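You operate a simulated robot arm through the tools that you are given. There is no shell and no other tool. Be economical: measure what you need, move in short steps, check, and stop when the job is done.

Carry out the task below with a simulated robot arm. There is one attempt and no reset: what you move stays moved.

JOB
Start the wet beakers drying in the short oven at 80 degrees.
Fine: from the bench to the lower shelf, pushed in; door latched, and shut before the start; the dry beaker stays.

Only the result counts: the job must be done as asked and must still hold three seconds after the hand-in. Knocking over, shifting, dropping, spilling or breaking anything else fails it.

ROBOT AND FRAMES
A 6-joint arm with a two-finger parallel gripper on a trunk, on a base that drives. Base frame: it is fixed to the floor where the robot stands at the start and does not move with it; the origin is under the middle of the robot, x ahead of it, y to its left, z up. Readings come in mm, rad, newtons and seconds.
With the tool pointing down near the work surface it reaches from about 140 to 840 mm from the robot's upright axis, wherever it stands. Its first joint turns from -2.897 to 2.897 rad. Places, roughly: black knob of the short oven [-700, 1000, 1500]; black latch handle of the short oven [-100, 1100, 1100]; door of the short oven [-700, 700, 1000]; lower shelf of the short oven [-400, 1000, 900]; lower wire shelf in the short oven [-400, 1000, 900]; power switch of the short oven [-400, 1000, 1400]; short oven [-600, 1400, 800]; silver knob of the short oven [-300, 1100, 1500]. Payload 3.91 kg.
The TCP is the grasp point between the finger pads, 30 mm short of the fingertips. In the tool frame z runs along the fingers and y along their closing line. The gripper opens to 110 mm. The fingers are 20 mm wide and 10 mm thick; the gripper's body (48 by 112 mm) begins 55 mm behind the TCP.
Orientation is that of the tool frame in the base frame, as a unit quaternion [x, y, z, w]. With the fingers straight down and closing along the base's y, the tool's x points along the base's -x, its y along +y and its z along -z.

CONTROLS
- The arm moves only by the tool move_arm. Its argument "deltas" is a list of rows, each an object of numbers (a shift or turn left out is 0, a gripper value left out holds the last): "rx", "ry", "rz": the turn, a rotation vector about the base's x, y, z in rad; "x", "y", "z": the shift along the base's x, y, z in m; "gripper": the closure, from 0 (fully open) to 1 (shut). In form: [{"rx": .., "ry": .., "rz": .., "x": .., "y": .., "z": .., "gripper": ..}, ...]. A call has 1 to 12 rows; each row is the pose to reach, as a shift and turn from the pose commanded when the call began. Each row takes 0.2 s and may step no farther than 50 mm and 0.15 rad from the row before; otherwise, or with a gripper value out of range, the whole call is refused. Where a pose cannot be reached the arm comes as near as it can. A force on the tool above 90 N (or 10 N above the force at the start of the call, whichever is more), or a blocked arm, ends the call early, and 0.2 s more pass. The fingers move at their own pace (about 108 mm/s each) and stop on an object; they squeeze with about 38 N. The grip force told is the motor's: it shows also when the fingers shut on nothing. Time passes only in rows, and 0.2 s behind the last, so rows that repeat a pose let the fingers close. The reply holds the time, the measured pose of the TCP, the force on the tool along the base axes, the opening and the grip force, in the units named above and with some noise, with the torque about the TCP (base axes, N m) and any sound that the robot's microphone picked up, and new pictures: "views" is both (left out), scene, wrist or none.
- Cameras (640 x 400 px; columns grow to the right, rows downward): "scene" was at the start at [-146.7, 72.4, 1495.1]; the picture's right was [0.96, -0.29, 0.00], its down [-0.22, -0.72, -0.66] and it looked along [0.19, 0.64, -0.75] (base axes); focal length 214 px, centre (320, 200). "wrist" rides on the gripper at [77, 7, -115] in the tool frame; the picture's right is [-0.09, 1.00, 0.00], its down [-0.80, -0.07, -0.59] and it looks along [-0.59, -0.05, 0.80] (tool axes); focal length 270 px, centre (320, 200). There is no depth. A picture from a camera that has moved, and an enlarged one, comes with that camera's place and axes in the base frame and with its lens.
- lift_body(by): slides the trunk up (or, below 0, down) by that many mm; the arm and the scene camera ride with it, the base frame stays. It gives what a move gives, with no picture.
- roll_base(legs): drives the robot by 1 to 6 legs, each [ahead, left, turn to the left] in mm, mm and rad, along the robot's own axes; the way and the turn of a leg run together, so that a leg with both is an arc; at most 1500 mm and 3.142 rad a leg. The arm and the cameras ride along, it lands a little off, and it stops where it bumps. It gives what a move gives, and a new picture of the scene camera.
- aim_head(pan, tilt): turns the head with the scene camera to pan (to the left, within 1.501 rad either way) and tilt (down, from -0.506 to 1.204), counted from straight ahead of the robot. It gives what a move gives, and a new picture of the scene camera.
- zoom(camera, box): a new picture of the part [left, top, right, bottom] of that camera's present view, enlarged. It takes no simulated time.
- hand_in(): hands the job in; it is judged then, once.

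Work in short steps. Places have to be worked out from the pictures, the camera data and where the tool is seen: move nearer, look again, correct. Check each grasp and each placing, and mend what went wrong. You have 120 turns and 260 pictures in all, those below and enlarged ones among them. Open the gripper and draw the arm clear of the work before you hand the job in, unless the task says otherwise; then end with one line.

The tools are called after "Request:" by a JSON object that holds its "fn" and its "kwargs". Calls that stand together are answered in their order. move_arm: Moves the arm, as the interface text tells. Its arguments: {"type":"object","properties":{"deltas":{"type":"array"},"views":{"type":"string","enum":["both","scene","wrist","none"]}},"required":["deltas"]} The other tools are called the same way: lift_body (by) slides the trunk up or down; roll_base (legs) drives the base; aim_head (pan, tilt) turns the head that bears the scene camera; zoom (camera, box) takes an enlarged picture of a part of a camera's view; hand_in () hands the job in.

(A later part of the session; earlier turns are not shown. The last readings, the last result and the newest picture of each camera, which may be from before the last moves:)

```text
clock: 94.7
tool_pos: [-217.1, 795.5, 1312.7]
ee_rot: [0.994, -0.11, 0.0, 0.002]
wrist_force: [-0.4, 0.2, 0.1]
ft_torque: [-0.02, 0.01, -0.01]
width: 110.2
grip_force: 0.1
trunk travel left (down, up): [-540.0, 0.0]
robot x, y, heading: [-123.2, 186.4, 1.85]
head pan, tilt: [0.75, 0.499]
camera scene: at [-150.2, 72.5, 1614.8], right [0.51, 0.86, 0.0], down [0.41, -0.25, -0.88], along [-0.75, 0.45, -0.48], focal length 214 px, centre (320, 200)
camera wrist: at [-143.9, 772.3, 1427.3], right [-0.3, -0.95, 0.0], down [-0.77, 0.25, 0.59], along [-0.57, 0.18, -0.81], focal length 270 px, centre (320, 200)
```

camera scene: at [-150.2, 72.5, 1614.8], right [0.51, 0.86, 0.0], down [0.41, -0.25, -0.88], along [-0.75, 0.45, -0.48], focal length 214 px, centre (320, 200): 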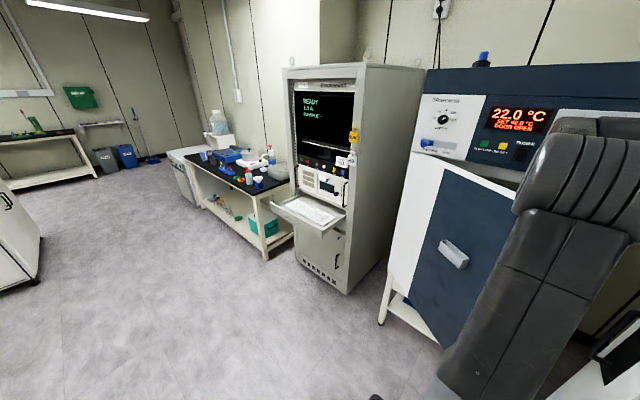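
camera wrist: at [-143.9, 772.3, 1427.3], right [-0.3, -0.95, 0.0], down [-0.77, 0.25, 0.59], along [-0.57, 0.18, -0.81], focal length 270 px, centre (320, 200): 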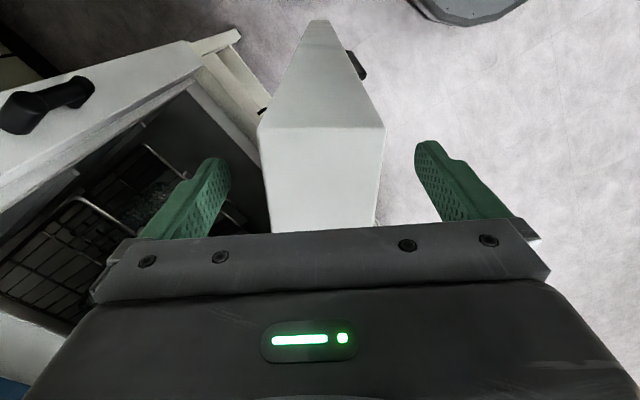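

Two more arc rows, then lift out so that I can push from the outside.

Request:
{"fn": "move_arm", "kwargs": {"deltas": [{"x": 0.0087, "y": 0.0426, "rz": 0.08}, {"x": 0.0141, "y": 0.0857, "rz": 0.16}, {"x": 0.0141, "y": 0.0857, "rz": 0.16, "z": 0.04}, {"x": 0.0141, "y": 0.0857, "rz": 0.16, "z": 0.085}], "views": "both"}}

```text
clock: 95.7
tool_pos: [-199.4, 854.6, 1375.7]
ee_rot: [0.999, -0.032, 0.0, -0.002]
wrist_force: [0.3, 0.2, 0.0]
ft_torque: [0.0, -0.03, -0.01]
width: 109.9
grip_force: 0.0
out of reach, approached as far as the arm can: row 4
trunk travel left (down, up): [-540.0, 0.0]
robot x, y, heading: [-121.4, 187.9, 1.855]
head pan, tilt: [0.75, 0.499]
camera scene: at [-150.0, 69.1, 1614.6], right [0.51, 0.86, 0.0], down [0.41, -0.24, -0.88], along [-0.75, 0.45, -0.48], focal length 214 px, centre (320, 200)
camera wrist: at [-121.8, 842.3, 1489.9], right [-0.15, -0.99, -0.01], down [-0.8, 0.12, 0.59], along [-0.59, 0.09, -0.8], focal length 270 px, centre (320, 200)
```

scene: 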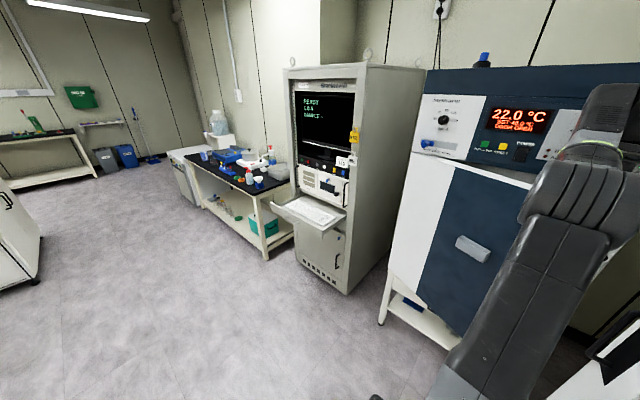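
wrist: 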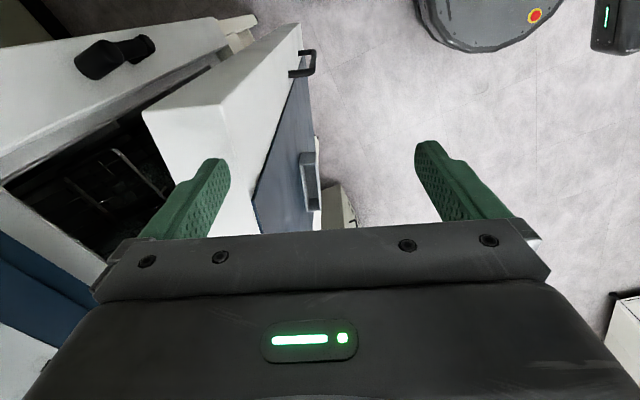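

The door has swung further on its own and the fingers are above it. Move outward, close the fingers, and look again.

Request:
{"fn": "move_arm", "kwargs": {"deltas": [{"y": -0.045, "x": 0.0, "gripper": 1}, {"y": -0.09}, {"y": -0.12, "gripper": 1}, {"y": -0.12, "z": -0.04}], "views": "both"}}

```text
clock: 96.7
tool_pos: [-198.9, 737.2, 1333.5]
ee_rot: [0.999, -0.032, 0.0, 0.001]
wrist_force: [-0.9, 0.3, -0.5]
ft_torque: [-0.03, -0.03, 0.01]
width: 0.0
grip_force: 37.5
trunk travel left (down, up): [-540.0, 0.0]
robot x, y, heading: [-121.1, 189.0, 1.856]
head pan, tilt: [0.75, 0.499]
camera scene: at [-150.5, 71.8, 1614.8], right [0.51, 0.86, 0.0], down [0.41, -0.25, -0.88], along [-0.75, 0.45, -0.48], focal length 214 px, centre (320, 200)
camera wrist: at [-123.4, 725.8, 1447.6], right [-0.15, -0.99, 0.0], down [-0.8, 0.12, 0.59], along [-0.59, 0.09, -0.81], focal length 270 px, centre (320, 200)
```

scene: 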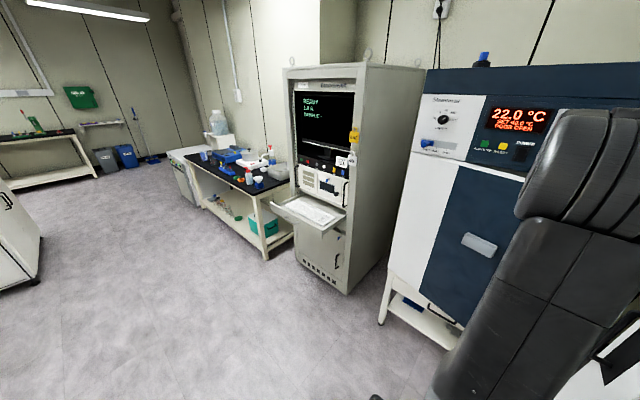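
wrist: 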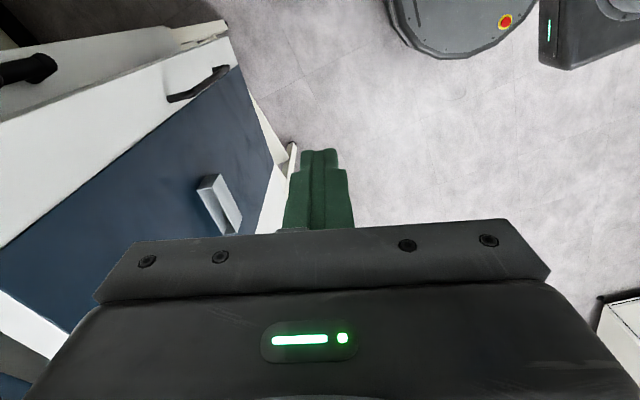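

The door is nearly closed. I drive ahead 170 mm to bring the arm within reach for the final push.

Request:
{"fn": "roll_base", "kwargs": {"legs": [[170, 0, 0]]}}

Request:
{"fn": "move_arm", "kwargs": {"deltas": [{"z": -0.04}, {"z": -0.08}], "views": "wrist"}}

```text
clock: 98.2
tool_pos: [-245.2, 897.6, 1333.7]
ee_rot: [0.999, -0.033, 0.001, 0.001]
wrist_force: [-0.8, 0.6, -0.7]
ft_torque: [-0.03, -0.01, -0.02]
width: 0.0
grip_force: 37.9
trunk travel left (down, up): [-540.0, 0.0]
robot x, y, heading: [-169.1, 350.7, 1.848]
head pan, tilt: [0.75, 0.499]
camera scene: at [-197.3, 232.4, 1614.8], right [0.51, 0.86, 0.0], down [0.41, -0.25, -0.88], along [-0.75, 0.45, -0.48], focal length 214 px, centre (320, 200)
```

scene: 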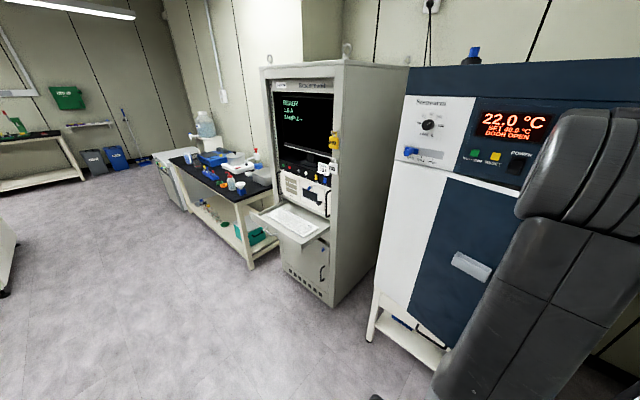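

```text
clock: 98.8
tool_pos: [-248.4, 895.1, 1254.9]
ee_rot: [0.999, -0.032, 0.001, 0.001]
wrist_force: [0.3, -0.3, -0.6]
ft_torque: [-0.01, 0.01, 0.0]
width: 0.0
grip_force: 37.6
trunk travel left (down, up): [-540.0, 0.0]
robot x, y, heading: [-169.0, 352.7, 1.853]
head pan, tilt: [0.75, 0.499]
camera wrist: at [-171.8, 883.2, 1368.9], right [-0.15, -0.99, 0.0], down [-0.8, 0.12, 0.59], along [-0.59, 0.09, -0.8], focal length 270 px, centre (320, 200)
```

wrist: 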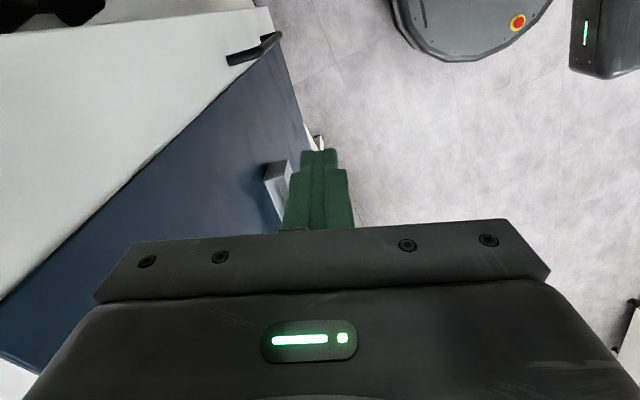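

Push the door along the depth direction in small steps.

Request:
{"fn": "move_arm", "kwargs": {"deltas": [{"x": -0.0055, "y": 0.019}, {"x": -0.011, "y": 0.038}, {"x": -0.017, "y": 0.057}, {"x": -0.0225, "y": 0.076}, {"x": -0.027, "y": 0.09}, {"x": -0.031, "y": 0.104}], "views": "both"}}

```text
clock: 100.2
tool_pos: [-276.9, 1002.4, 1254.2]
ee_rot: [0.999, -0.032, 0.001, 0.001]
wrist_force: [0.7, -0.2, 0.4]
ft_torque: [-0.03, -0.01, 0.02]
width: 0.0
grip_force: 37.5
trunk travel left (down, up): [-540.0, 0.0]
robot x, y, heading: [-165.9, 352.2, 1.852]
head pan, tilt: [0.75, 0.499]
camera scene: at [-197.0, 231.8, 1614.8], right [0.51, 0.86, 0.0], down [0.41, -0.25, -0.88], along [-0.75, 0.45, -0.48], focal length 214 px, centre (320, 200)
camera wrist: at [-201.3, 990.9, 1367.7], right [-0.15, -0.99, 0.0], down [-0.8, 0.12, 0.59], along [-0.59, 0.09, -0.81], focal length 270 px, centre (320, 200)
```

scene: 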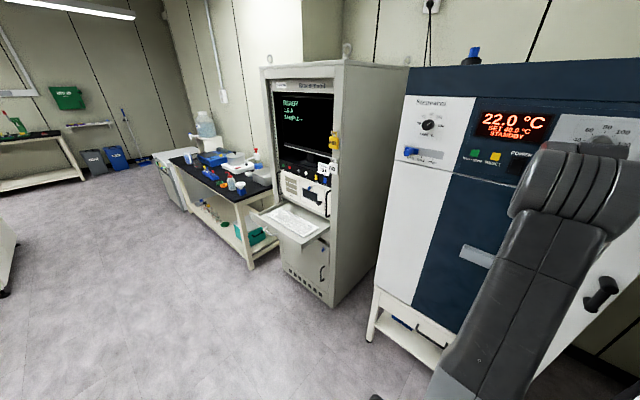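
wrist: 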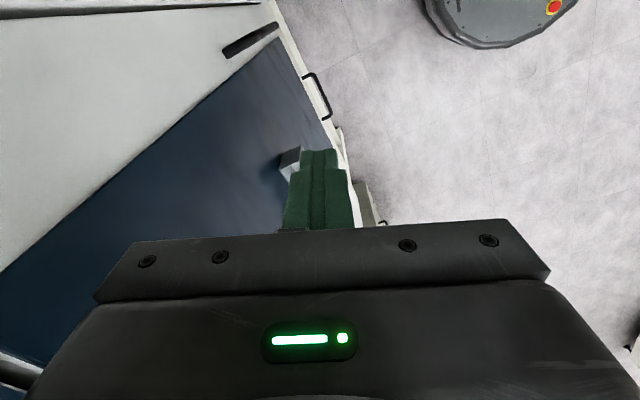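

The display now says STANDBY, so the door counts as shut. Push gently a bit more to seat it.

Request:
{"fn": "move_arm", "kwargs": {"deltas": [{"x": -0.003, "y": 0.01}, {"x": -0.006, "y": 0.02}, {"x": -0.009, "y": 0.03}, {"x": -0.012, "y": 0.04}], "views": "wrist"}}

```text
clock: 101.2
tool_pos: [-280.7, 1017.2, 1256.4]
ee_rot: [0.999, -0.032, 0.0, 0.003]
wrist_force: [0.9, -1.5, 3.5]
ft_torque: [0.16, 0.1, -0.02]
width: 0.0
grip_force: 37.7
trunk travel left (down, up): [-540.0, 0.0]
robot x, y, heading: [-166.9, 349.1, 1.853]
head pan, tilt: [0.75, 0.499]
camera wrist: at [-205.6, 1006.3, 1370.2], right [-0.15, -0.99, 0.01], down [-0.79, 0.13, 0.59], along [-0.59, 0.09, -0.8], focal length 270 px, centre (320, 200)
```

wrist: 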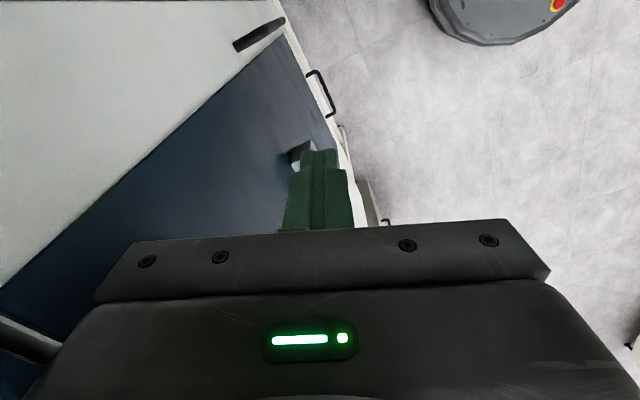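

The arm stopped without tool force, perhaps the wrist is near the control panel. Back off and look at the door and latch.

Request:
{"fn": "move_arm", "kwargs": {"deltas": [{"x": 0.012, "y": -0.04}, {"x": 0.024, "y": -0.085}, {"x": 0.036, "y": -0.13, "z": -0.03}, {"x": 0.05, "y": -0.175, "z": -0.06}], "views": "wrist"}}

Request:
{"fn": "aim_head", "kwargs": {"pan": 0.2, "tilt": 0.55}}

```text
refused: row 3 steps farther than a row can; nothing moved
```

```text
clock: 102.2
tool_pos: [-284.6, 1020.7, 1270.2]
ee_rot: [0.999, -0.031, -0.001, -0.012]
wrist_force: [-1.0, -1.2, -1.0]
ft_torque: [-0.03, -0.01, 0.01]
width: 0.0
grip_force: 37.2
trunk travel left (down, up): [-540.0, 0.0]
robot x, y, heading: [-166.2, 350.5, 1.851]
head pan, tilt: [0.201, 0.55]
camera scene: at [-156.9, 238.0, 1609.3], right [0.89, 0.46, 0.01], down [0.24, -0.45, -0.86], along [-0.4, 0.76, -0.51], focal length 214 px, centre (320, 200)
```

scene: 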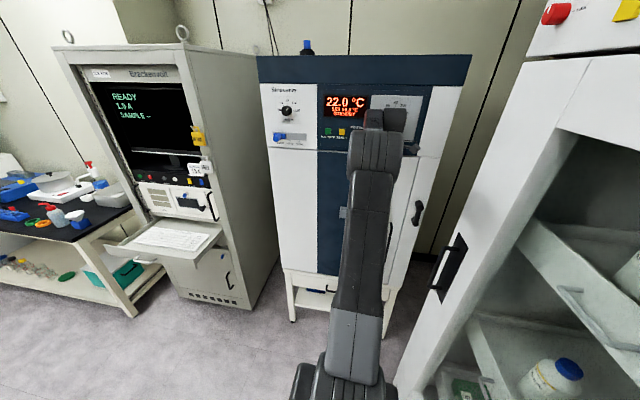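

The wrist is up against the panel. Retreat gently with legal steps.

Request:
{"fn": "move_arm", "kwargs": {"deltas": [{"x": 0.006, "y": -0.02}, {"x": 0.018, "y": -0.06}, {"x": 0.03, "y": -0.1}, {"x": 0.042, "y": -0.14}, {"x": 0.052, "y": -0.175, "z": -0.02}], "views": "both"}}

Request:
{"fn": "zoom", "kwargs": {"camera": "scene", "box": [240, 60, 480, 300]}}

```text
clock: 103.4
tool_pos: [-237.8, 863.4, 1236.2]
ee_rot: [0.999, -0.032, 0.001, -0.001]
wrist_force: [0.1, 0.8, -0.5]
ft_torque: [0.0, 0.02, -0.04]
width: 0.1
grip_force: 37.2
trunk travel left (down, up): [-540.0, 0.0]
robot x, y, heading: [-164.7, 349.4, 1.853]
head pan, tilt: [0.201, 0.55]
camera scene: at [-160.3, 263.2, 1610.1], right [0.89, 0.46, 0.0], down [0.24, -0.46, -0.85], along [-0.4, 0.76, -0.52], focal length 214 px, centre (320, 200)
camera wrist: at [-161.3, 851.2, 1350.0], right [-0.15, -0.99, 0.0], down [-0.8, 0.12, 0.59], along [-0.59, 0.09, -0.8], focal length 270 px, centre (320, 200)
```

scene: 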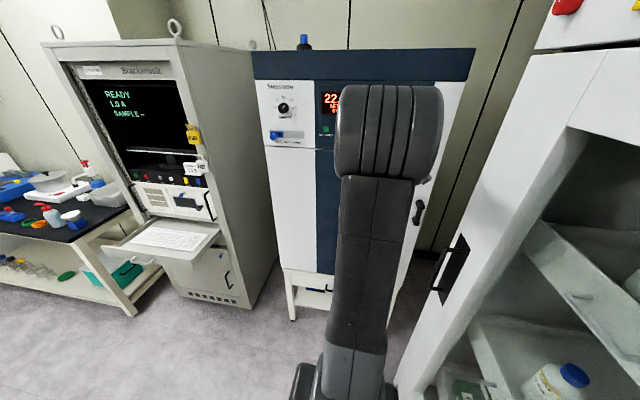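
wrist: 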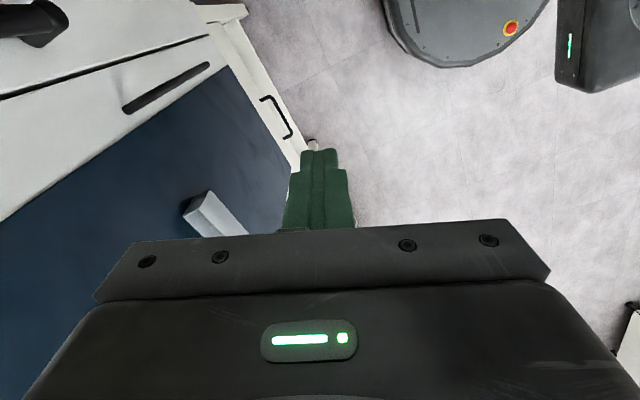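

```text
1.67 times, centred on (360, 180) of scene
camera zoom: at [-160.3, 263.2, 1610.1], right [0.89, 0.46, 0.0], down [0.24, -0.46, -0.85], along [-0.4, 0.76, -0.52], focal length 358 px, centre (253, 233)
```

zoom: 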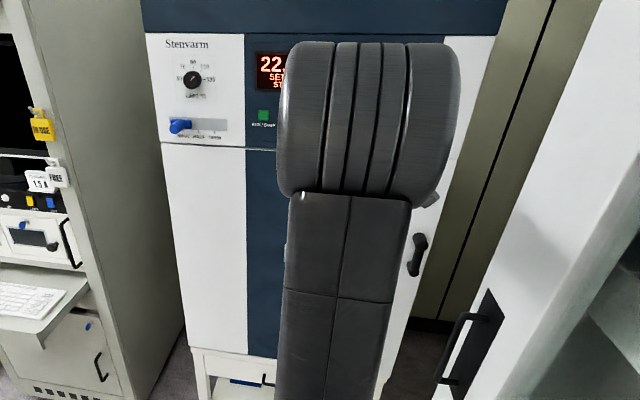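

The door is flush and shut. I move the arm aside to view the panel and latch unobstructed.

Request:
{"fn": "move_arm", "kwargs": {"deltas": [{"x": -0.04, "y": -0.025}, {"x": -0.08, "y": -0.05}, {"x": -0.12, "y": -0.075}, {"x": -0.16, "y": -0.1}, {"x": -0.2, "y": -0.125}, {"x": -0.24, "y": -0.15}, {"x": -0.275, "y": -0.18}, {"x": -0.305, "y": -0.215}], "views": "none"}}

Request:
{"fn": "aim_head", "kwargs": {"pan": -0.1, "tilt": 0.4}}

Request:
{"fn": "zoom", "kwargs": {"camera": "scene", "box": [180, 60, 420, 210]}}

```text
clock: 105.2
tool_pos: [-542.8, 649.5, 1232.7]
ee_rot: [0.999, -0.032, 0.0, 0.001]
wrist_force: [0.8, -0.3, 0.2]
ft_torque: [-0.03, -0.03, -0.01]
width: 0.0
grip_force: 38.2
trunk travel left (down, up): [-540.0, 0.0]
robot x, y, heading: [-164.6, 348.1, 1.843]
head pan, tilt: [0.201, 0.55]
```

```text
clock: 106.0
tool_pos: [-543.0, 649.8, 1234.4]
ee_rot: [0.999, -0.032, 0.001, 0.001]
wrist_force: [-0.3, 0.2, 0.9]
ft_torque: [-0.03, 0.0, 0.02]
width: 0.1
grip_force: 38.1
trunk travel left (down, up): [-540.0, 0.0]
robot x, y, heading: [-163.5, 347.5, 1.855]
head pan, tilt: [-0.099, 0.4]
camera scene: at [-135.7, 275.3, 1623.8], right [0.98, 0.18, 0.0], down [0.07, -0.38, -0.92], along [-0.17, 0.91, -0.39], focal length 214 px, centre (320, 200)
```

scene: 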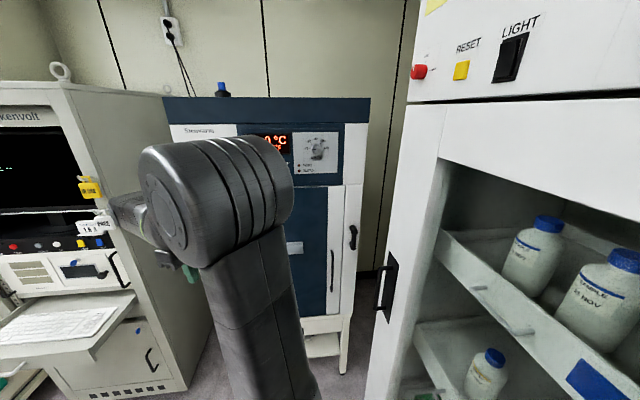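

```text
2.67 times, centred on (300, 135) of scene
camera zoom: at [-135.7, 275.3, 1623.8], right [0.98, 0.18, 0.0], down [0.07, -0.38, -0.92], along [-0.17, 0.91, -0.39], focal length 572 px, centre (373, 373)
```

zoom: 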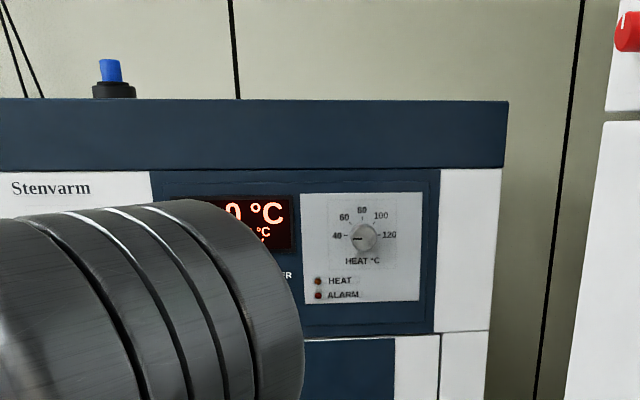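

Zoom on the latch.

Request:
{"fn": "zoom", "kwargs": {"camera": "scene", "box": [310, 180, 390, 300]}}

```text
3.33 times, centred on (350, 240) of scene
camera zoom: at [-135.7, 275.3, 1623.8], right [0.98, 0.18, 0.0], down [0.07, -0.38, -0.92], along [-0.17, 0.91, -0.39], focal length 715 px, centre (220, 67)
```

zoom: 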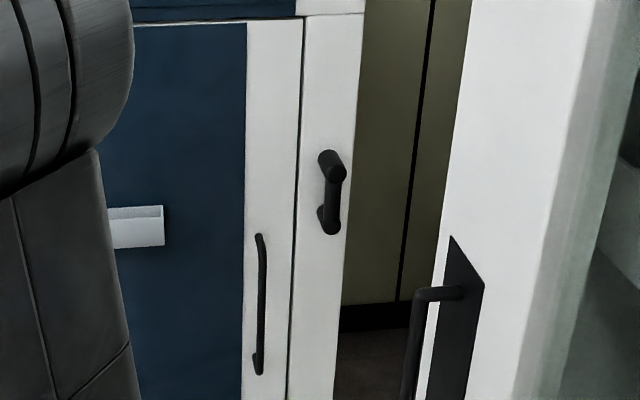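

Latch lever hangs vertically, top ≈(-138,1085,1146), bottom z≈1066. I'll bring the tool to a horizontal posture pointing into the oven face; first undo the yaw while moving back to the middle.

Request:
{"fn": "move_arm", "kwargs": {"deltas": [{"x": 0.03, "y": 0.0, "rz": -0.136}, {"x": 0.06, "y": 0.0, "rz": -0.272}, {"x": 0.09, "y": 0.0, "rz": -0.407}, {"x": 0.12, "y": 0.005, "rz": -0.543}, {"x": 0.15, "y": 0.01, "rz": -0.679}, {"x": 0.18, "y": 0.015, "rz": -0.815}, {"x": 0.21, "y": 0.02, "rz": -0.95}, {"x": 0.24, "y": 0.025, "rz": -1.085}, {"x": 0.27, "y": 0.03, "rz": -1.22}], "views": "none"}}

Request:
{"fn": "move_arm", "kwargs": {"deltas": [{"rx": 0.134, "ry": 0.04, "x": -0.003, "y": 0.01}, {"rx": 0.268, "ry": 0.08, "x": -0.006, "y": 0.02}, {"rx": 0.402, "ry": 0.119, "x": -0.009, "y": 0.03}, {"rx": 0.537, "ry": 0.159, "x": -0.012, "y": 0.04}, {"rx": 0.671, "ry": 0.199, "x": -0.015, "y": 0.05}, {"rx": 0.805, "ry": 0.238, "x": -0.018, "y": 0.06}], "views": "both"}}

```text
clock: 108.0
tool_pos: [-268.0, 681.6, 1234.0]
ee_rot: [0.8, -0.6, 0.0, 0.002]
wrist_force: [0.3, 0.4, -0.2]
ft_torque: [0.02, 0.01, -0.03]
width: 0.0
grip_force: 37.4
trunk travel left (down, up): [-540.0, 0.0]
robot x, y, heading: [-165.2, 354.5, 1.85]
head pan, tilt: [-0.099, 0.4]
```

```text
clock: 109.4
tool_pos: [-290.8, 742.1, 1236.5]
ee_rot: [0.731, -0.547, -0.327, -0.243]
wrist_force: [0.3, 0.6, -0.2]
ft_torque: [-0.03, 0.02, -0.01]
width: 0.0
grip_force: 38.0
trunk travel left (down, up): [-540.0, 0.0]
robot x, y, heading: [-162.4, 345.4, 1.854]
head pan, tilt: [-0.099, 0.4]
camera scene: at [-135.7, 275.3, 1623.9], right [0.98, 0.18, 0.0], down [0.07, -0.38, -0.92], along [-0.17, 0.91, -0.39], focal length 214 px, centre (320, 200)
camera wrist: at [-258.3, 608.4, 1254.8], right [-0.97, -0.23, 0.07], down [0.04, 0.11, 0.99], along [-0.23, 0.97, -0.1], focal length 270 px, centre (320, 200)
```

scene: 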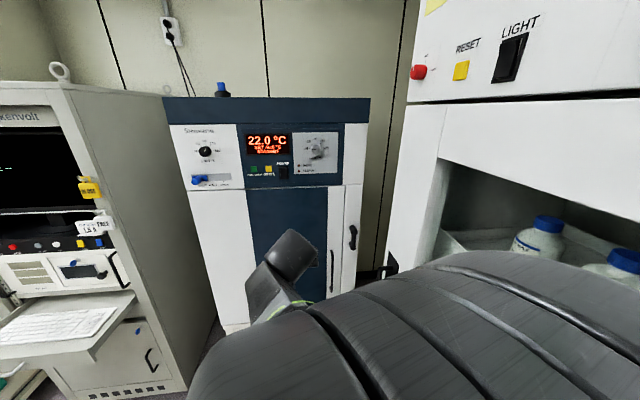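
wrist: 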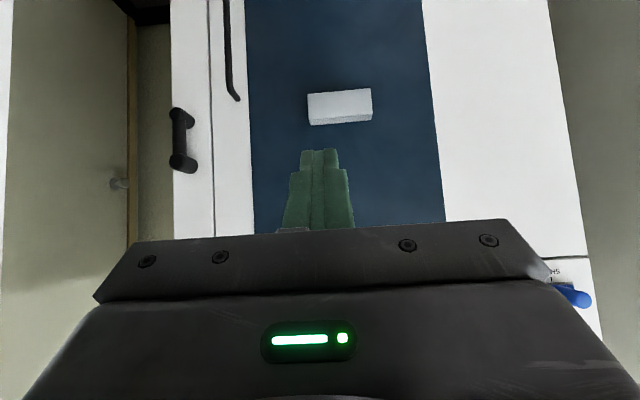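

Good views. Zoom the panel and the latch.

Request:
{"fn": "zoom", "kwargs": {"camera": "scene", "box": [170, 110, 380, 240]}}

Request:
{"fn": "zoom", "kwargs": {"camera": "wrist", "box": [130, 70, 270, 210]}}

```text
3.05 times, centred on (275, 175) of scene
camera zoom: at [-135.7, 275.3, 1623.9], right [0.98, 0.18, 0.0], down [0.07, -0.38, -0.92], along [-0.17, 0.91, -0.39], focal length 654 px, centre (457, 276)
```

zoom: 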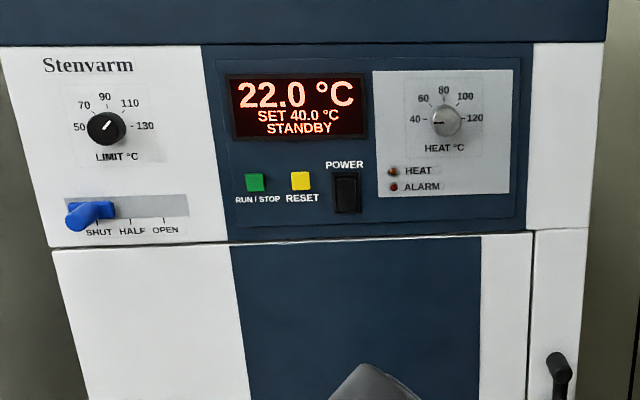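

```text
2.86 times, centred on (200, 140) of wrist
camera zoom: at [-258.3, 608.4, 1254.8], right [-0.97, -0.23, 0.07], down [0.04, 0.11, 0.99], along [-0.23, 0.97, -0.1], focal length 772 px, centre (663, 371)
```

zoom: 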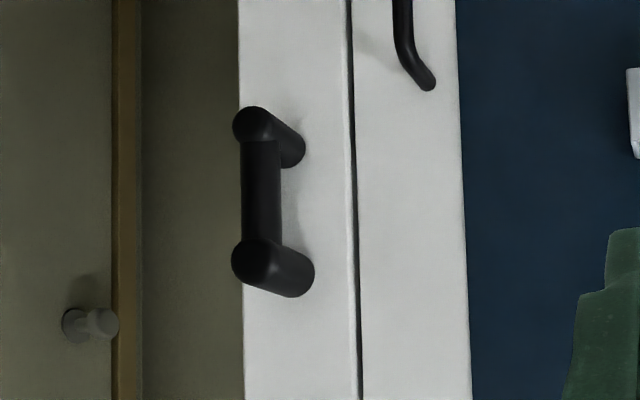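

Lever is a hub at top (~(-135,1094,1133)) with an 80 mm arm down; latching should swing it left over the door edge. With the tool at its present down-slant and a small yaw right, I stage in front-right of it.

Request:
{"fn": "move_arm", "kwargs": {"deltas": [{"x": 0.022, "y": 0.034, "z": -0.01, "rz": -0.06}, {"x": 0.044, "y": 0.068, "z": -0.02, "rz": -0.12}, {"x": 0.066, "y": 0.102, "z": -0.03, "rz": -0.18}, {"x": 0.088, "y": 0.136, "z": -0.04, "rz": -0.24}, {"x": 0.11, "y": 0.17, "z": -0.05, "rz": -0.3}, {"x": 0.132, "y": 0.204, "z": -0.058, "rz": -0.35}, {"x": 0.156, "y": 0.238, "z": -0.066, "rz": -0.35}, {"x": 0.179, "y": 0.274, "z": -0.076, "rz": -0.35}], "views": "both"}}

Request:
{"fn": "zoom", "kwargs": {"camera": "wrist", "box": [160, 60, 440, 235]}}

```text
clock: 111.2
tool_pos: [-108.4, 1016.2, 1153.6]
ee_rot: [-0.625, 0.666, 0.278, 0.296]
wrist_force: [-0.9, -0.5, -1.5]
ft_torque: [0.01, 0.02, 0.01]
width: 0.0
grip_force: 37.9
trunk travel left (down, up): [-540.0, 0.0]
robot x, y, heading: [-168.5, 351.9, 1.851]
head pan, tilt: [-0.099, 0.4]
camera scene: at [-134.6, 276.7, 1623.9], right [0.98, 0.18, 0.0], down [0.07, -0.38, -0.92], along [-0.17, 0.91, -0.39], focal length 214 px, centre (320, 200)
camera wrist: at [-124.4, 880.8, 1173.4], right [-0.99, 0.12, 0.07], down [0.08, 0.09, 0.99], along [0.11, 0.99, -0.1], focal length 270 px, centre (320, 200)
```

scene: 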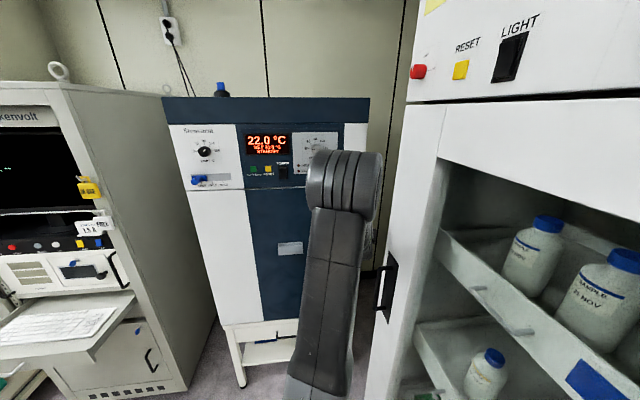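
wrist: 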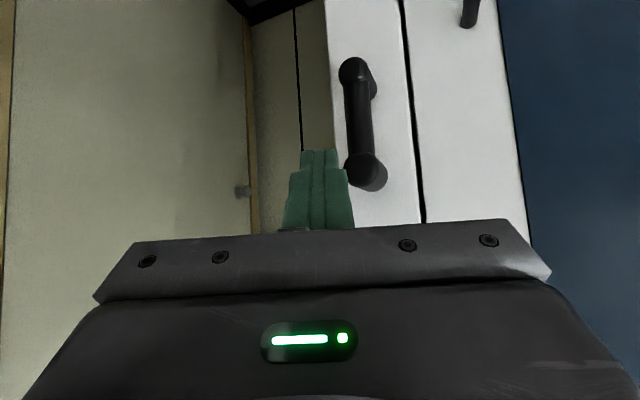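

```text
2.29 times, centred on (300, 148) of wrist
camera zoom: at [-124.4, 880.8, 1173.4], right [-0.99, 0.12, 0.07], down [0.08, 0.09, 0.99], along [0.11, 0.99, -0.1], focal length 618 px, centre (366, 320)
```

zoom: 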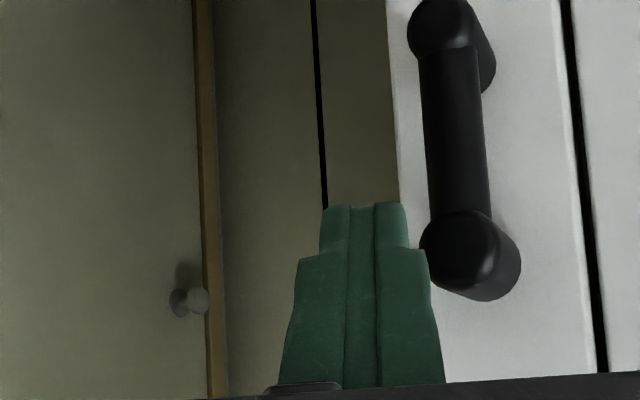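

Lever position confirmed (hub (-135,1090,1131), end z 1052). Move the fingertip in along the slant to the lever's right side.

Request:
{"fn": "move_arm", "kwargs": {"deltas": [{"x": 0.001, "y": 0.03, "z": -0.025}, {"x": 0.002, "y": 0.06, "z": -0.05}, {"x": 0.003, "y": 0.088, "z": -0.073}], "views": "wrist"}}

```text
clock: 112.0
tool_pos: [-106.4, 1103.2, 1082.2]
ee_rot: [-0.626, 0.665, 0.28, 0.296]
wrist_force: [-0.3, -0.4, 0.3]
ft_torque: [0.0, -0.03, 0.01]
width: 0.0
grip_force: 38.0
trunk travel left (down, up): [-540.0, 0.0]
robot x, y, heading: [-168.1, 352.3, 1.853]
head pan, tilt: [-0.099, 0.4]
camera wrist: at [-121.5, 968.0, 1100.3], right [-0.99, 0.12, 0.07], down [0.08, 0.09, 0.99], along [0.11, 0.99, -0.1], focal length 270 px, centre (320, 200)
```

wrist: 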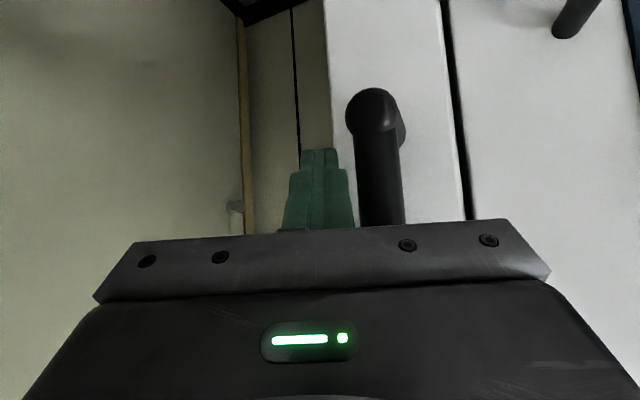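

Finger is to the right of the lever arm. Sweep it left and up along the arc about the hub.

Request:
{"fn": "move_arm", "kwargs": {"deltas": [{"x": -0.012, "y": -0.004, "z": -0.003}, {"x": -0.025, "y": -0.0075, "z": -0.006}, {"x": -0.039, "y": -0.0115, "z": -0.006}, {"x": -0.054, "y": -0.016, "z": -0.002}, {"x": -0.067, "y": -0.02, "z": 0.006}], "views": "wrist"}}

```text
clock: 113.2
tool_pos: [-137.6, 1102.8, 1090.3]
ee_rot: [-0.627, 0.666, 0.279, 0.292]
wrist_force: [3.5, -6.6, -2.2]
ft_torque: [0.27, 0.05, 0.15]
width: 0.0
grip_force: 37.7
out of reach, approached as far as the arm can: row 1, 2, 3, 4, 5
trunk travel left (down, up): [-540.0, 0.0]
robot x, y, heading: [-167.4, 349.4, 1.856]
head pan, tilt: [-0.099, 0.4]
camera wrist: at [-152.4, 968.2, 1111.4], right [-0.99, 0.12, 0.07], down [0.08, 0.1, 0.99], along [0.11, 0.99, -0.1], focal length 270 px, centre (320, 200)
```

wrist: 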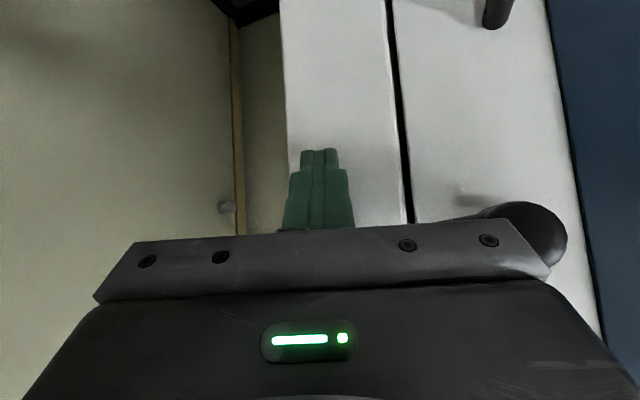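

The lever now points left over the door edge. I retract slightly to see its angle.

Request:
{"fn": "move_arm", "kwargs": {"deltas": [{"y": -0.035, "z": 0.0, "x": 0.01}, {"y": -0.08, "z": 0.0, "x": 0.01}, {"y": -0.12, "z": 0.0, "x": -0.01}, {"y": -0.16, "z": 0.0, "x": -0.03}], "views": "wrist"}}

Request:
{"fn": "zoom", "kwargs": {"camera": "wrist", "box": [240, 80, 480, 230]}}

```text
clock: 114.2
tool_pos: [-210.6, 983.0, 1086.2]
ee_rot: [-0.561, 0.725, 0.287, 0.278]
wrist_force: [-4.1, -1.7, -1.6]
ft_torque: [0.21, -0.25, -0.19]
width: 0.0
grip_force: 37.2
out of reach, approached as far as the arm can: row 1, 2, 3, 4
trunk travel left (down, up): [-540.0, 0.0]
robot x, y, heading: [-165.1, 348.4, 1.852]
head pan, tilt: [-0.099, 0.4]
camera wrist: at [-243.6, 849.1, 1109.2], right [-0.95, 0.26, 0.17], down [0.19, 0.08, 0.98], along [0.25, 0.96, -0.12], focal length 270 px, centre (320, 200)
```

wrist: 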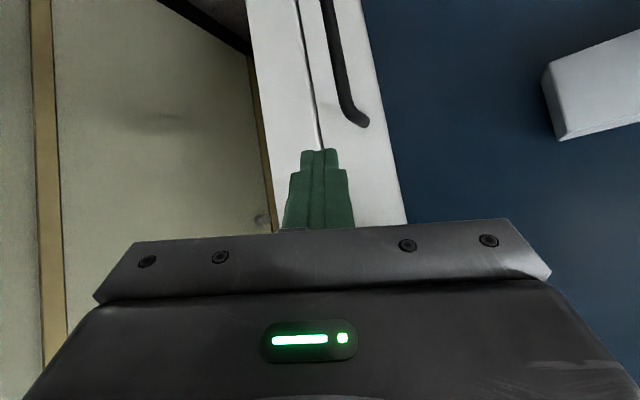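

```text
2.67 times, centred on (360, 155) of wrist
camera zoom: at [-243.6, 849.1, 1109.2], right [-0.95, 0.26, 0.17], down [0.19, 0.08, 0.98], along [0.25, 0.96, -0.12], focal length 721 px, centre (213, 320)
```

zoom: 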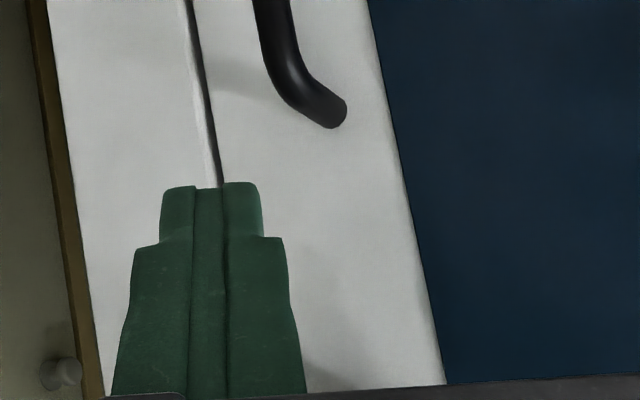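

The arm is at some joint limit; let me see with the head camera where things are.

Request:
{"fn": "aim_head", "kwargs": {"pan": -0.25, "tilt": 0.5}}

Request:
{"fn": "zoom", "kwargs": {"camera": "scene", "box": [200, 80, 400, 240]}}

```text
clock: 114.9
tool_pos: [-209.2, 980.5, 1089.1]
ee_rot: [-0.561, 0.725, 0.286, 0.28]
wrist_force: [-1.1, 0.2, 0.3]
ft_torque: [0.04, -0.01, 0.03]
width: 0.0
grip_force: 37.2
trunk travel left (down, up): [-540.0, 0.0]
robot x, y, heading: [-167.2, 346.6, 1.851]
head pan, tilt: [-0.25, 0.499]
camera scene: at [-121.7, 275.4, 1614.8], right [1.0, 0.03, 0.0], down [0.02, -0.48, -0.88], along [-0.03, 0.88, -0.48], focal length 214 px, centre (320, 200)
```

scene: 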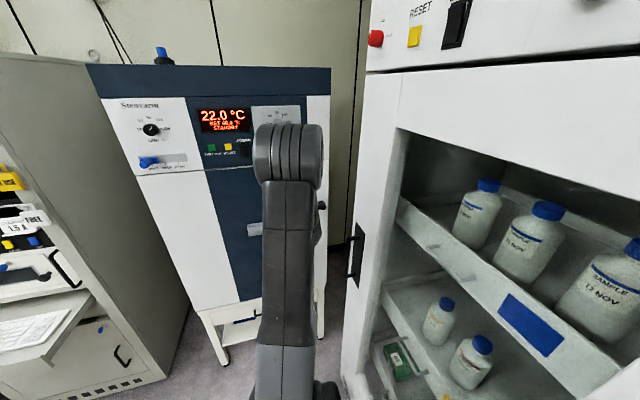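

```text
2.50 times, centred on (300, 160) of scene
camera zoom: at [-121.7, 275.4, 1614.8], right [1.0, 0.03, 0.0], down [0.02, -0.48, -0.88], along [-0.03, 0.88, -0.48], focal length 536 px, centre (370, 300)
```

zoom: 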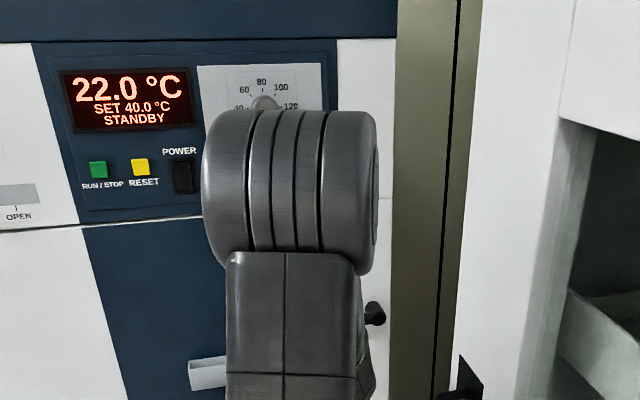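

The lever hub shows with its arm pointing left. Retract the arm to the left/back and up for a clear look.

Request:
{"fn": "move_arm", "kwargs": {"deltas": [{"x": -0.02, "y": -0.035, "z": 0.0}, {"x": -0.04, "y": -0.07, "z": 0.02}, {"x": -0.06, "y": -0.105, "z": 0.04}, {"x": -0.08, "y": -0.14, "z": 0.06}, {"x": -0.1, "y": -0.175, "z": 0.08}, {"x": -0.12, "y": -0.21, "z": 0.1}], "views": "both"}}

```text
clock: 116.3
tool_pos: [-338.8, 760.8, 1185.6]
ee_rot: [-0.626, 0.665, 0.279, 0.297]
wrist_force: [0.3, -0.9, 0.0]
ft_torque: [0.03, -0.01, 0.0]
width: 0.3
grip_force: 37.8
trunk travel left (down, up): [-540.0, 0.0]
robot x, y, heading: [-161.1, 348.7, 1.85]
head pan, tilt: [-0.25, 0.499]
camera scene: at [-121.3, 274.2, 1614.6], right [1.0, 0.03, 0.0], down [0.01, -0.48, -0.88], along [-0.03, 0.88, -0.48], focal length 214 px, centre (320, 200)
camera wrist: at [-353.7, 625.5, 1203.8], right [-0.99, 0.12, 0.07], down [0.08, 0.09, 0.99], along [0.11, 0.99, -0.1], focal length 270 px, centre (320, 200)
```

scene: 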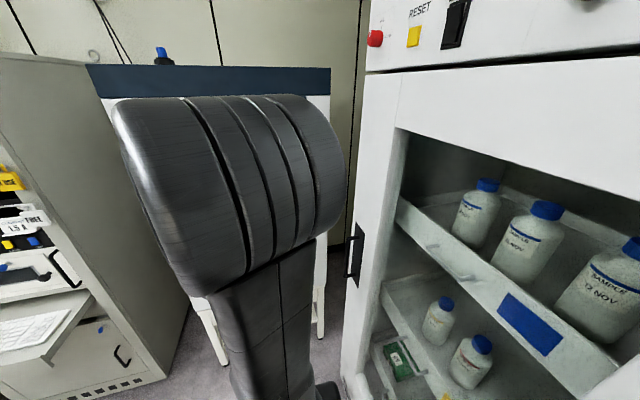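
wrist: 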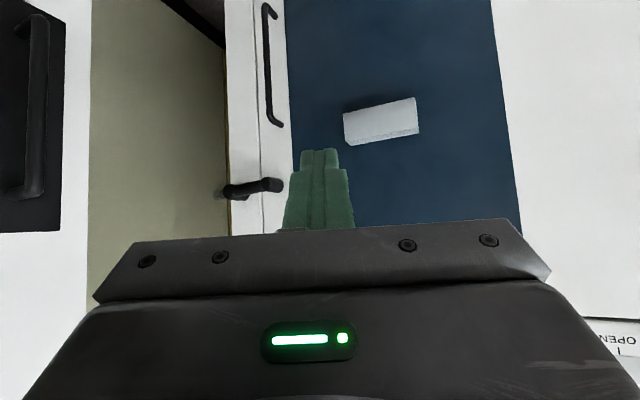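

Request:
{"fn": "zoom", "kwargs": {"camera": "wrist", "box": [200, 140, 320, 230]}}

```text
4.44 times, centred on (260, 185) of wrist
camera zoom: at [-353.7, 625.5, 1203.8], right [-0.99, 0.12, 0.07], down [0.08, 0.09, 0.99], along [0.11, 0.99, -0.1], focal length 1201 px, centre (587, 267)
```

zoom: 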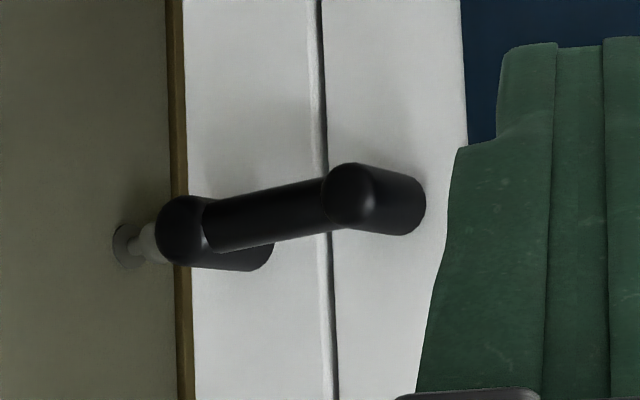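

The lever is horizontal across the door gap (ends z≈1127 and 1124): latched. Next the silver knob at about (-295,1055,1490). I straighten the yaw, level the tool and rise in front of it.

Request:
{"fn": "move_arm", "kwargs": {"deltas": [{"z": 0.045, "rz": 0.09}, {"z": 0.09, "rz": 0.18}, {"z": 0.135, "rz": 0.27}, {"z": 0.18, "rz": 0.35}, {"z": 0.225, "rz": 0.35}, {"z": 0.27, "rz": 0.35}, {"z": 0.304, "rz": 0.35}], "views": "none"}}

Request:
{"fn": "move_arm", "kwargs": {"deltas": [{"x": 0.015, "y": 0.02, "rx": 0.117, "ry": 0.035}, {"x": 0.03, "y": 0.045, "rx": 0.234, "ry": 0.069}, {"x": 0.045, "y": 0.07, "rx": 0.35, "ry": 0.104}, {"x": 0.06, "y": 0.095, "rx": 0.467, "ry": 0.138}, {"x": 0.075, "y": 0.12, "rx": 0.583, "ry": 0.173}, {"x": 0.088, "y": 0.145, "rx": 0.7, "ry": 0.207}], "views": "both"}}

```text
clock: 117.9
tool_pos: [-337.7, 763.3, 1493.9]
ee_rot: [0.732, -0.547, -0.326, -0.242]
wrist_force: [0.0, -0.3, -0.2]
ft_torque: [0.02, 0.01, 0.03]
width: 0.3
grip_force: 37.6
trunk travel left (down, up): [-540.0, 0.0]
robot x, y, heading: [-167.8, 346.3, 1.853]
head pan, tilt: [-0.25, 0.499]
```

```text
clock: 119.3
tool_pos: [-246.0, 904.4, 1492.3]
ee_rot: [0.573, -0.429, -0.559, -0.419]
wrist_force: [0.4, 0.3, 0.0]
ft_torque: [0.05, 0.04, -0.01]
width: 0.0
grip_force: 37.0
out of reach, approached as far as the arm can: row 6
trunk travel left (down, up): [-540.0, 0.0]
robot x, y, heading: [-165.5, 350.8, 1.851]
head pan, tilt: [-0.25, 0.499]
camera scene: at [-121.4, 275.5, 1614.7], right [1.0, 0.03, 0.0], down [0.01, -0.48, -0.88], along [-0.03, 0.88, -0.48], focal length 214 px, centre (320, 200)
camera wrist: at [-221.3, 790.8, 1417.7], right [-0.96, -0.28, 0.09], down [0.23, -0.53, 0.82], along [-0.18, 0.8, 0.57], focal length 270 px, centre (320, 200)
```

scene: 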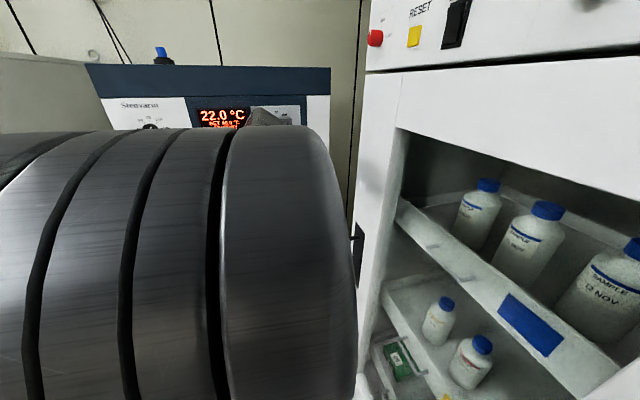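
wrist: 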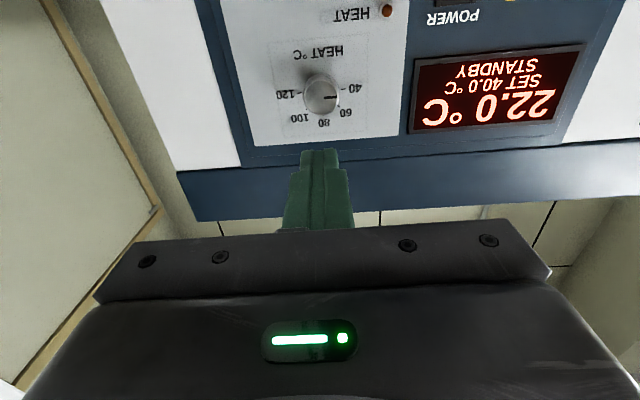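

Clear view of the knob: centre ≈(-293,1055,1486), 36 mm wide, pointing to 40. Open the fingers and approach to just short of it.

Request:
{"fn": "move_arm", "kwargs": {"deltas": [{"x": -0.011, "y": 0.035, "z": -0.002, "gripper": 0.35}, {"x": -0.022, "y": 0.07, "z": -0.004, "gripper": 0.35}, {"x": -0.033, "y": 0.105, "z": -0.006, "gripper": 0.35}], "views": "wrist"}}

```text
clock: 120.1
tool_pos: [-282.2, 1012.5, 1485.3]
ee_rot: [0.567, -0.425, -0.565, -0.422]
wrist_force: [0.6, 0.8, -1.1]
ft_torque: [0.02, -0.02, 0.01]
width: 71.4
grip_force: 0.0
trunk travel left (down, up): [-540.0, 0.0]
robot x, y, heading: [-165.8, 351.2, 1.852]
head pan, tilt: [-0.25, 0.499]
camera wrist: at [-256.0, 900.1, 1408.1], right [-0.95, -0.28, 0.09], down [0.24, -0.55, 0.8], along [-0.18, 0.79, 0.59], focal length 270 px, centre (320, 200)
```

wrist: 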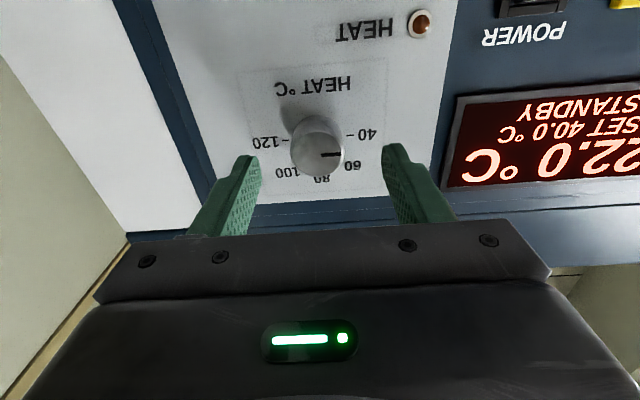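

Centred. Advance 28 mm and close on the knob.

Request:
{"fn": "move_arm", "kwargs": {"deltas": [{"x": -0.004, "y": 0.014}, {"x": -0.008, "y": 0.027}, {"x": -0.008, "y": 0.027, "gripper": 1}, {"x": -0.008, "y": 0.027, "gripper": 1}, {"x": -0.008, "y": 0.027, "gripper": 1}], "views": "wrist"}}

```text
clock: 121.3
tool_pos: [-288.2, 1037.4, 1484.8]
ee_rot: [0.567, -0.425, -0.566, -0.422]
wrist_force: [7.1, 5.8, 2.6]
ft_torque: [0.11, 0.05, -0.15]
width: 35.7
grip_force: 45.0
trunk travel left (down, up): [-540.0, 0.0]
robot x, y, heading: [-168.3, 353.7, 1.856]
head pan, tilt: [-0.25, 0.499]
camera wrist: at [-261.9, 926.2, 1407.6], right [-0.96, -0.28, 0.09], down [0.24, -0.55, 0.8], along [-0.18, 0.79, 0.59], focal length 270 px, centre (320, 200)
```

wrist: 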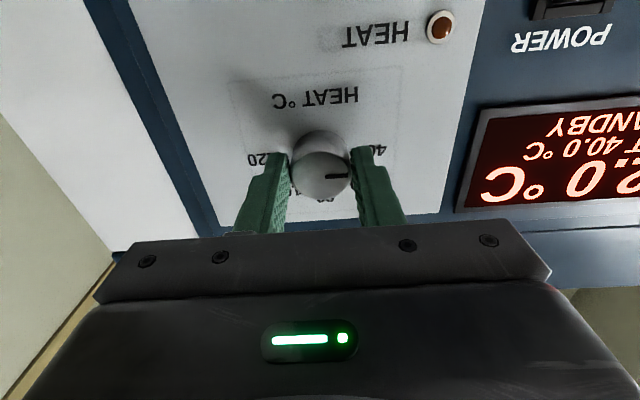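

Knob gripped (35.7 mm). Turn clockwise (about +depth axis) by 0.56 rad and check the setpoint.

Request:
{"fn": "move_arm", "kwargs": {"deltas": [{"rx": -0.039, "ry": 0.134}, {"rx": -0.079, "ry": 0.269}, {"rx": -0.118, "ry": 0.403}, {"rx": -0.157, "ry": 0.538}], "views": "wrist"}}

```text
clock: 122.3
tool_pos: [-289.2, 1037.4, 1485.5]
ee_rot: [-0.427, 0.563, 0.662, 0.249]
wrist_force: [3.2, 12.0, 14.1]
ft_torque: [-0.15, -0.07, 0.67]
width: 35.7
grip_force: 45.1
trunk travel left (down, up): [-540.0, 0.0]
robot x, y, heading: [-164.1, 347.3, 1.847]
head pan, tilt: [-0.25, 0.499]
camera wrist: at [-301.7, 914.5, 1423.0], right [-0.76, -0.23, 0.61], down [0.64, -0.43, 0.64], along [0.12, 0.87, 0.47], focal length 270 px, centre (320, 200)
```

wrist: 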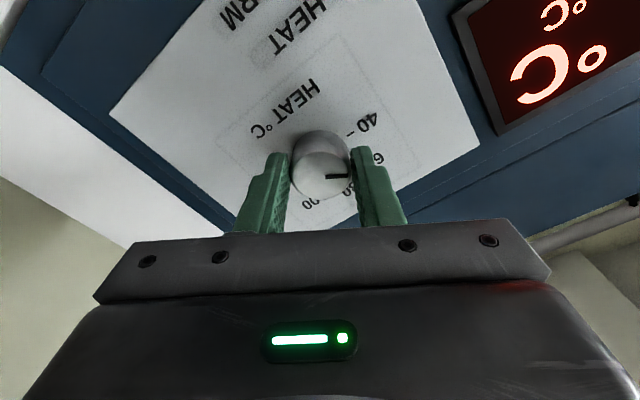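

The knob turns with the gripper. Continue another 0.95 rad, then read the display.

Request:
{"fn": "move_arm", "kwargs": {"deltas": [{"rx": -0.039, "ry": 0.134}, {"rx": -0.079, "ry": 0.269}, {"rx": -0.118, "ry": 0.403}, {"rx": -0.157, "ry": 0.538}, {"rx": -0.197, "ry": 0.672}, {"rx": -0.236, "ry": 0.806}, {"rx": -0.267, "ry": 0.912}], "views": "both"}}

Request:
{"fn": "zoom", "kwargs": {"camera": "scene", "box": [180, 90, 320, 150]}}

```text
clock: 123.9
tool_pos: [-290.7, 1037.2, 1487.6]
ee_rot: [-0.121, 0.693, 0.706, -0.081]
wrist_force: [-3.6, 11.4, 31.1]
ft_torque: [0.2, -0.01, 0.53]
width: 35.7
grip_force: 45.1
trunk travel left (down, up): [-540.0, 0.0]
robot x, y, heading: [-165.3, 348.7, 1.856]
head pan, tilt: [-0.25, 0.499]
camera scene: at [-122.2, 274.1, 1614.8], right [1.0, 0.03, 0.0], down [0.02, -0.48, -0.88], along [-0.03, 0.88, -0.48], focal length 214 px, centre (320, 200)
camera wrist: at [-332.7, 905.1, 1488.4], right [0.03, 0.0, 1.0], down [0.94, -0.34, -0.03], along [0.34, 0.94, -0.01], focal length 270 px, centre (320, 200)
```

scene: 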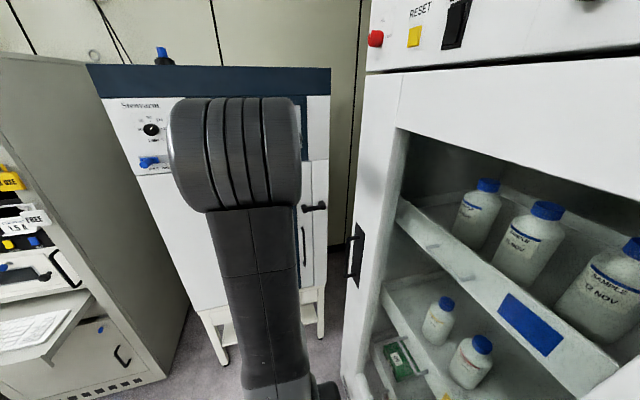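
wrist: 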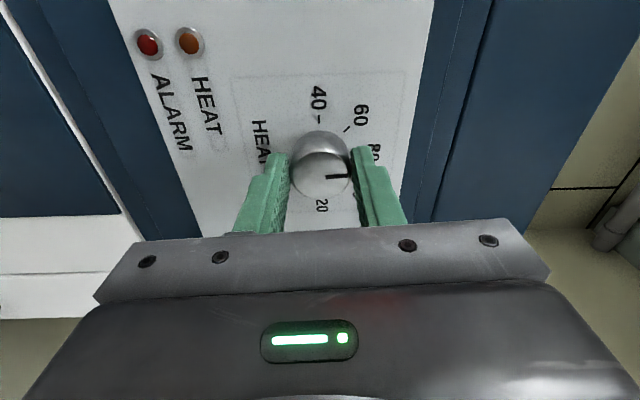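

```text
4.57 times, centred on (250, 120) of scene
camera zoom: at [-122.2, 274.1, 1614.8], right [1.0, 0.03, 0.0], down [0.02, -0.48, -0.88], along [-0.03, 0.88, -0.48], focal length 980 px, centre (640, 566)
```

zoom: 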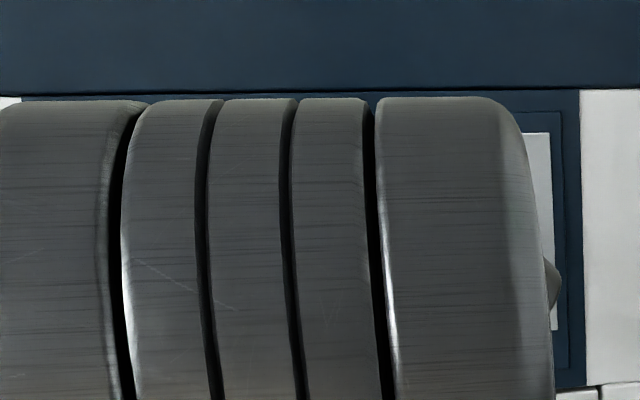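

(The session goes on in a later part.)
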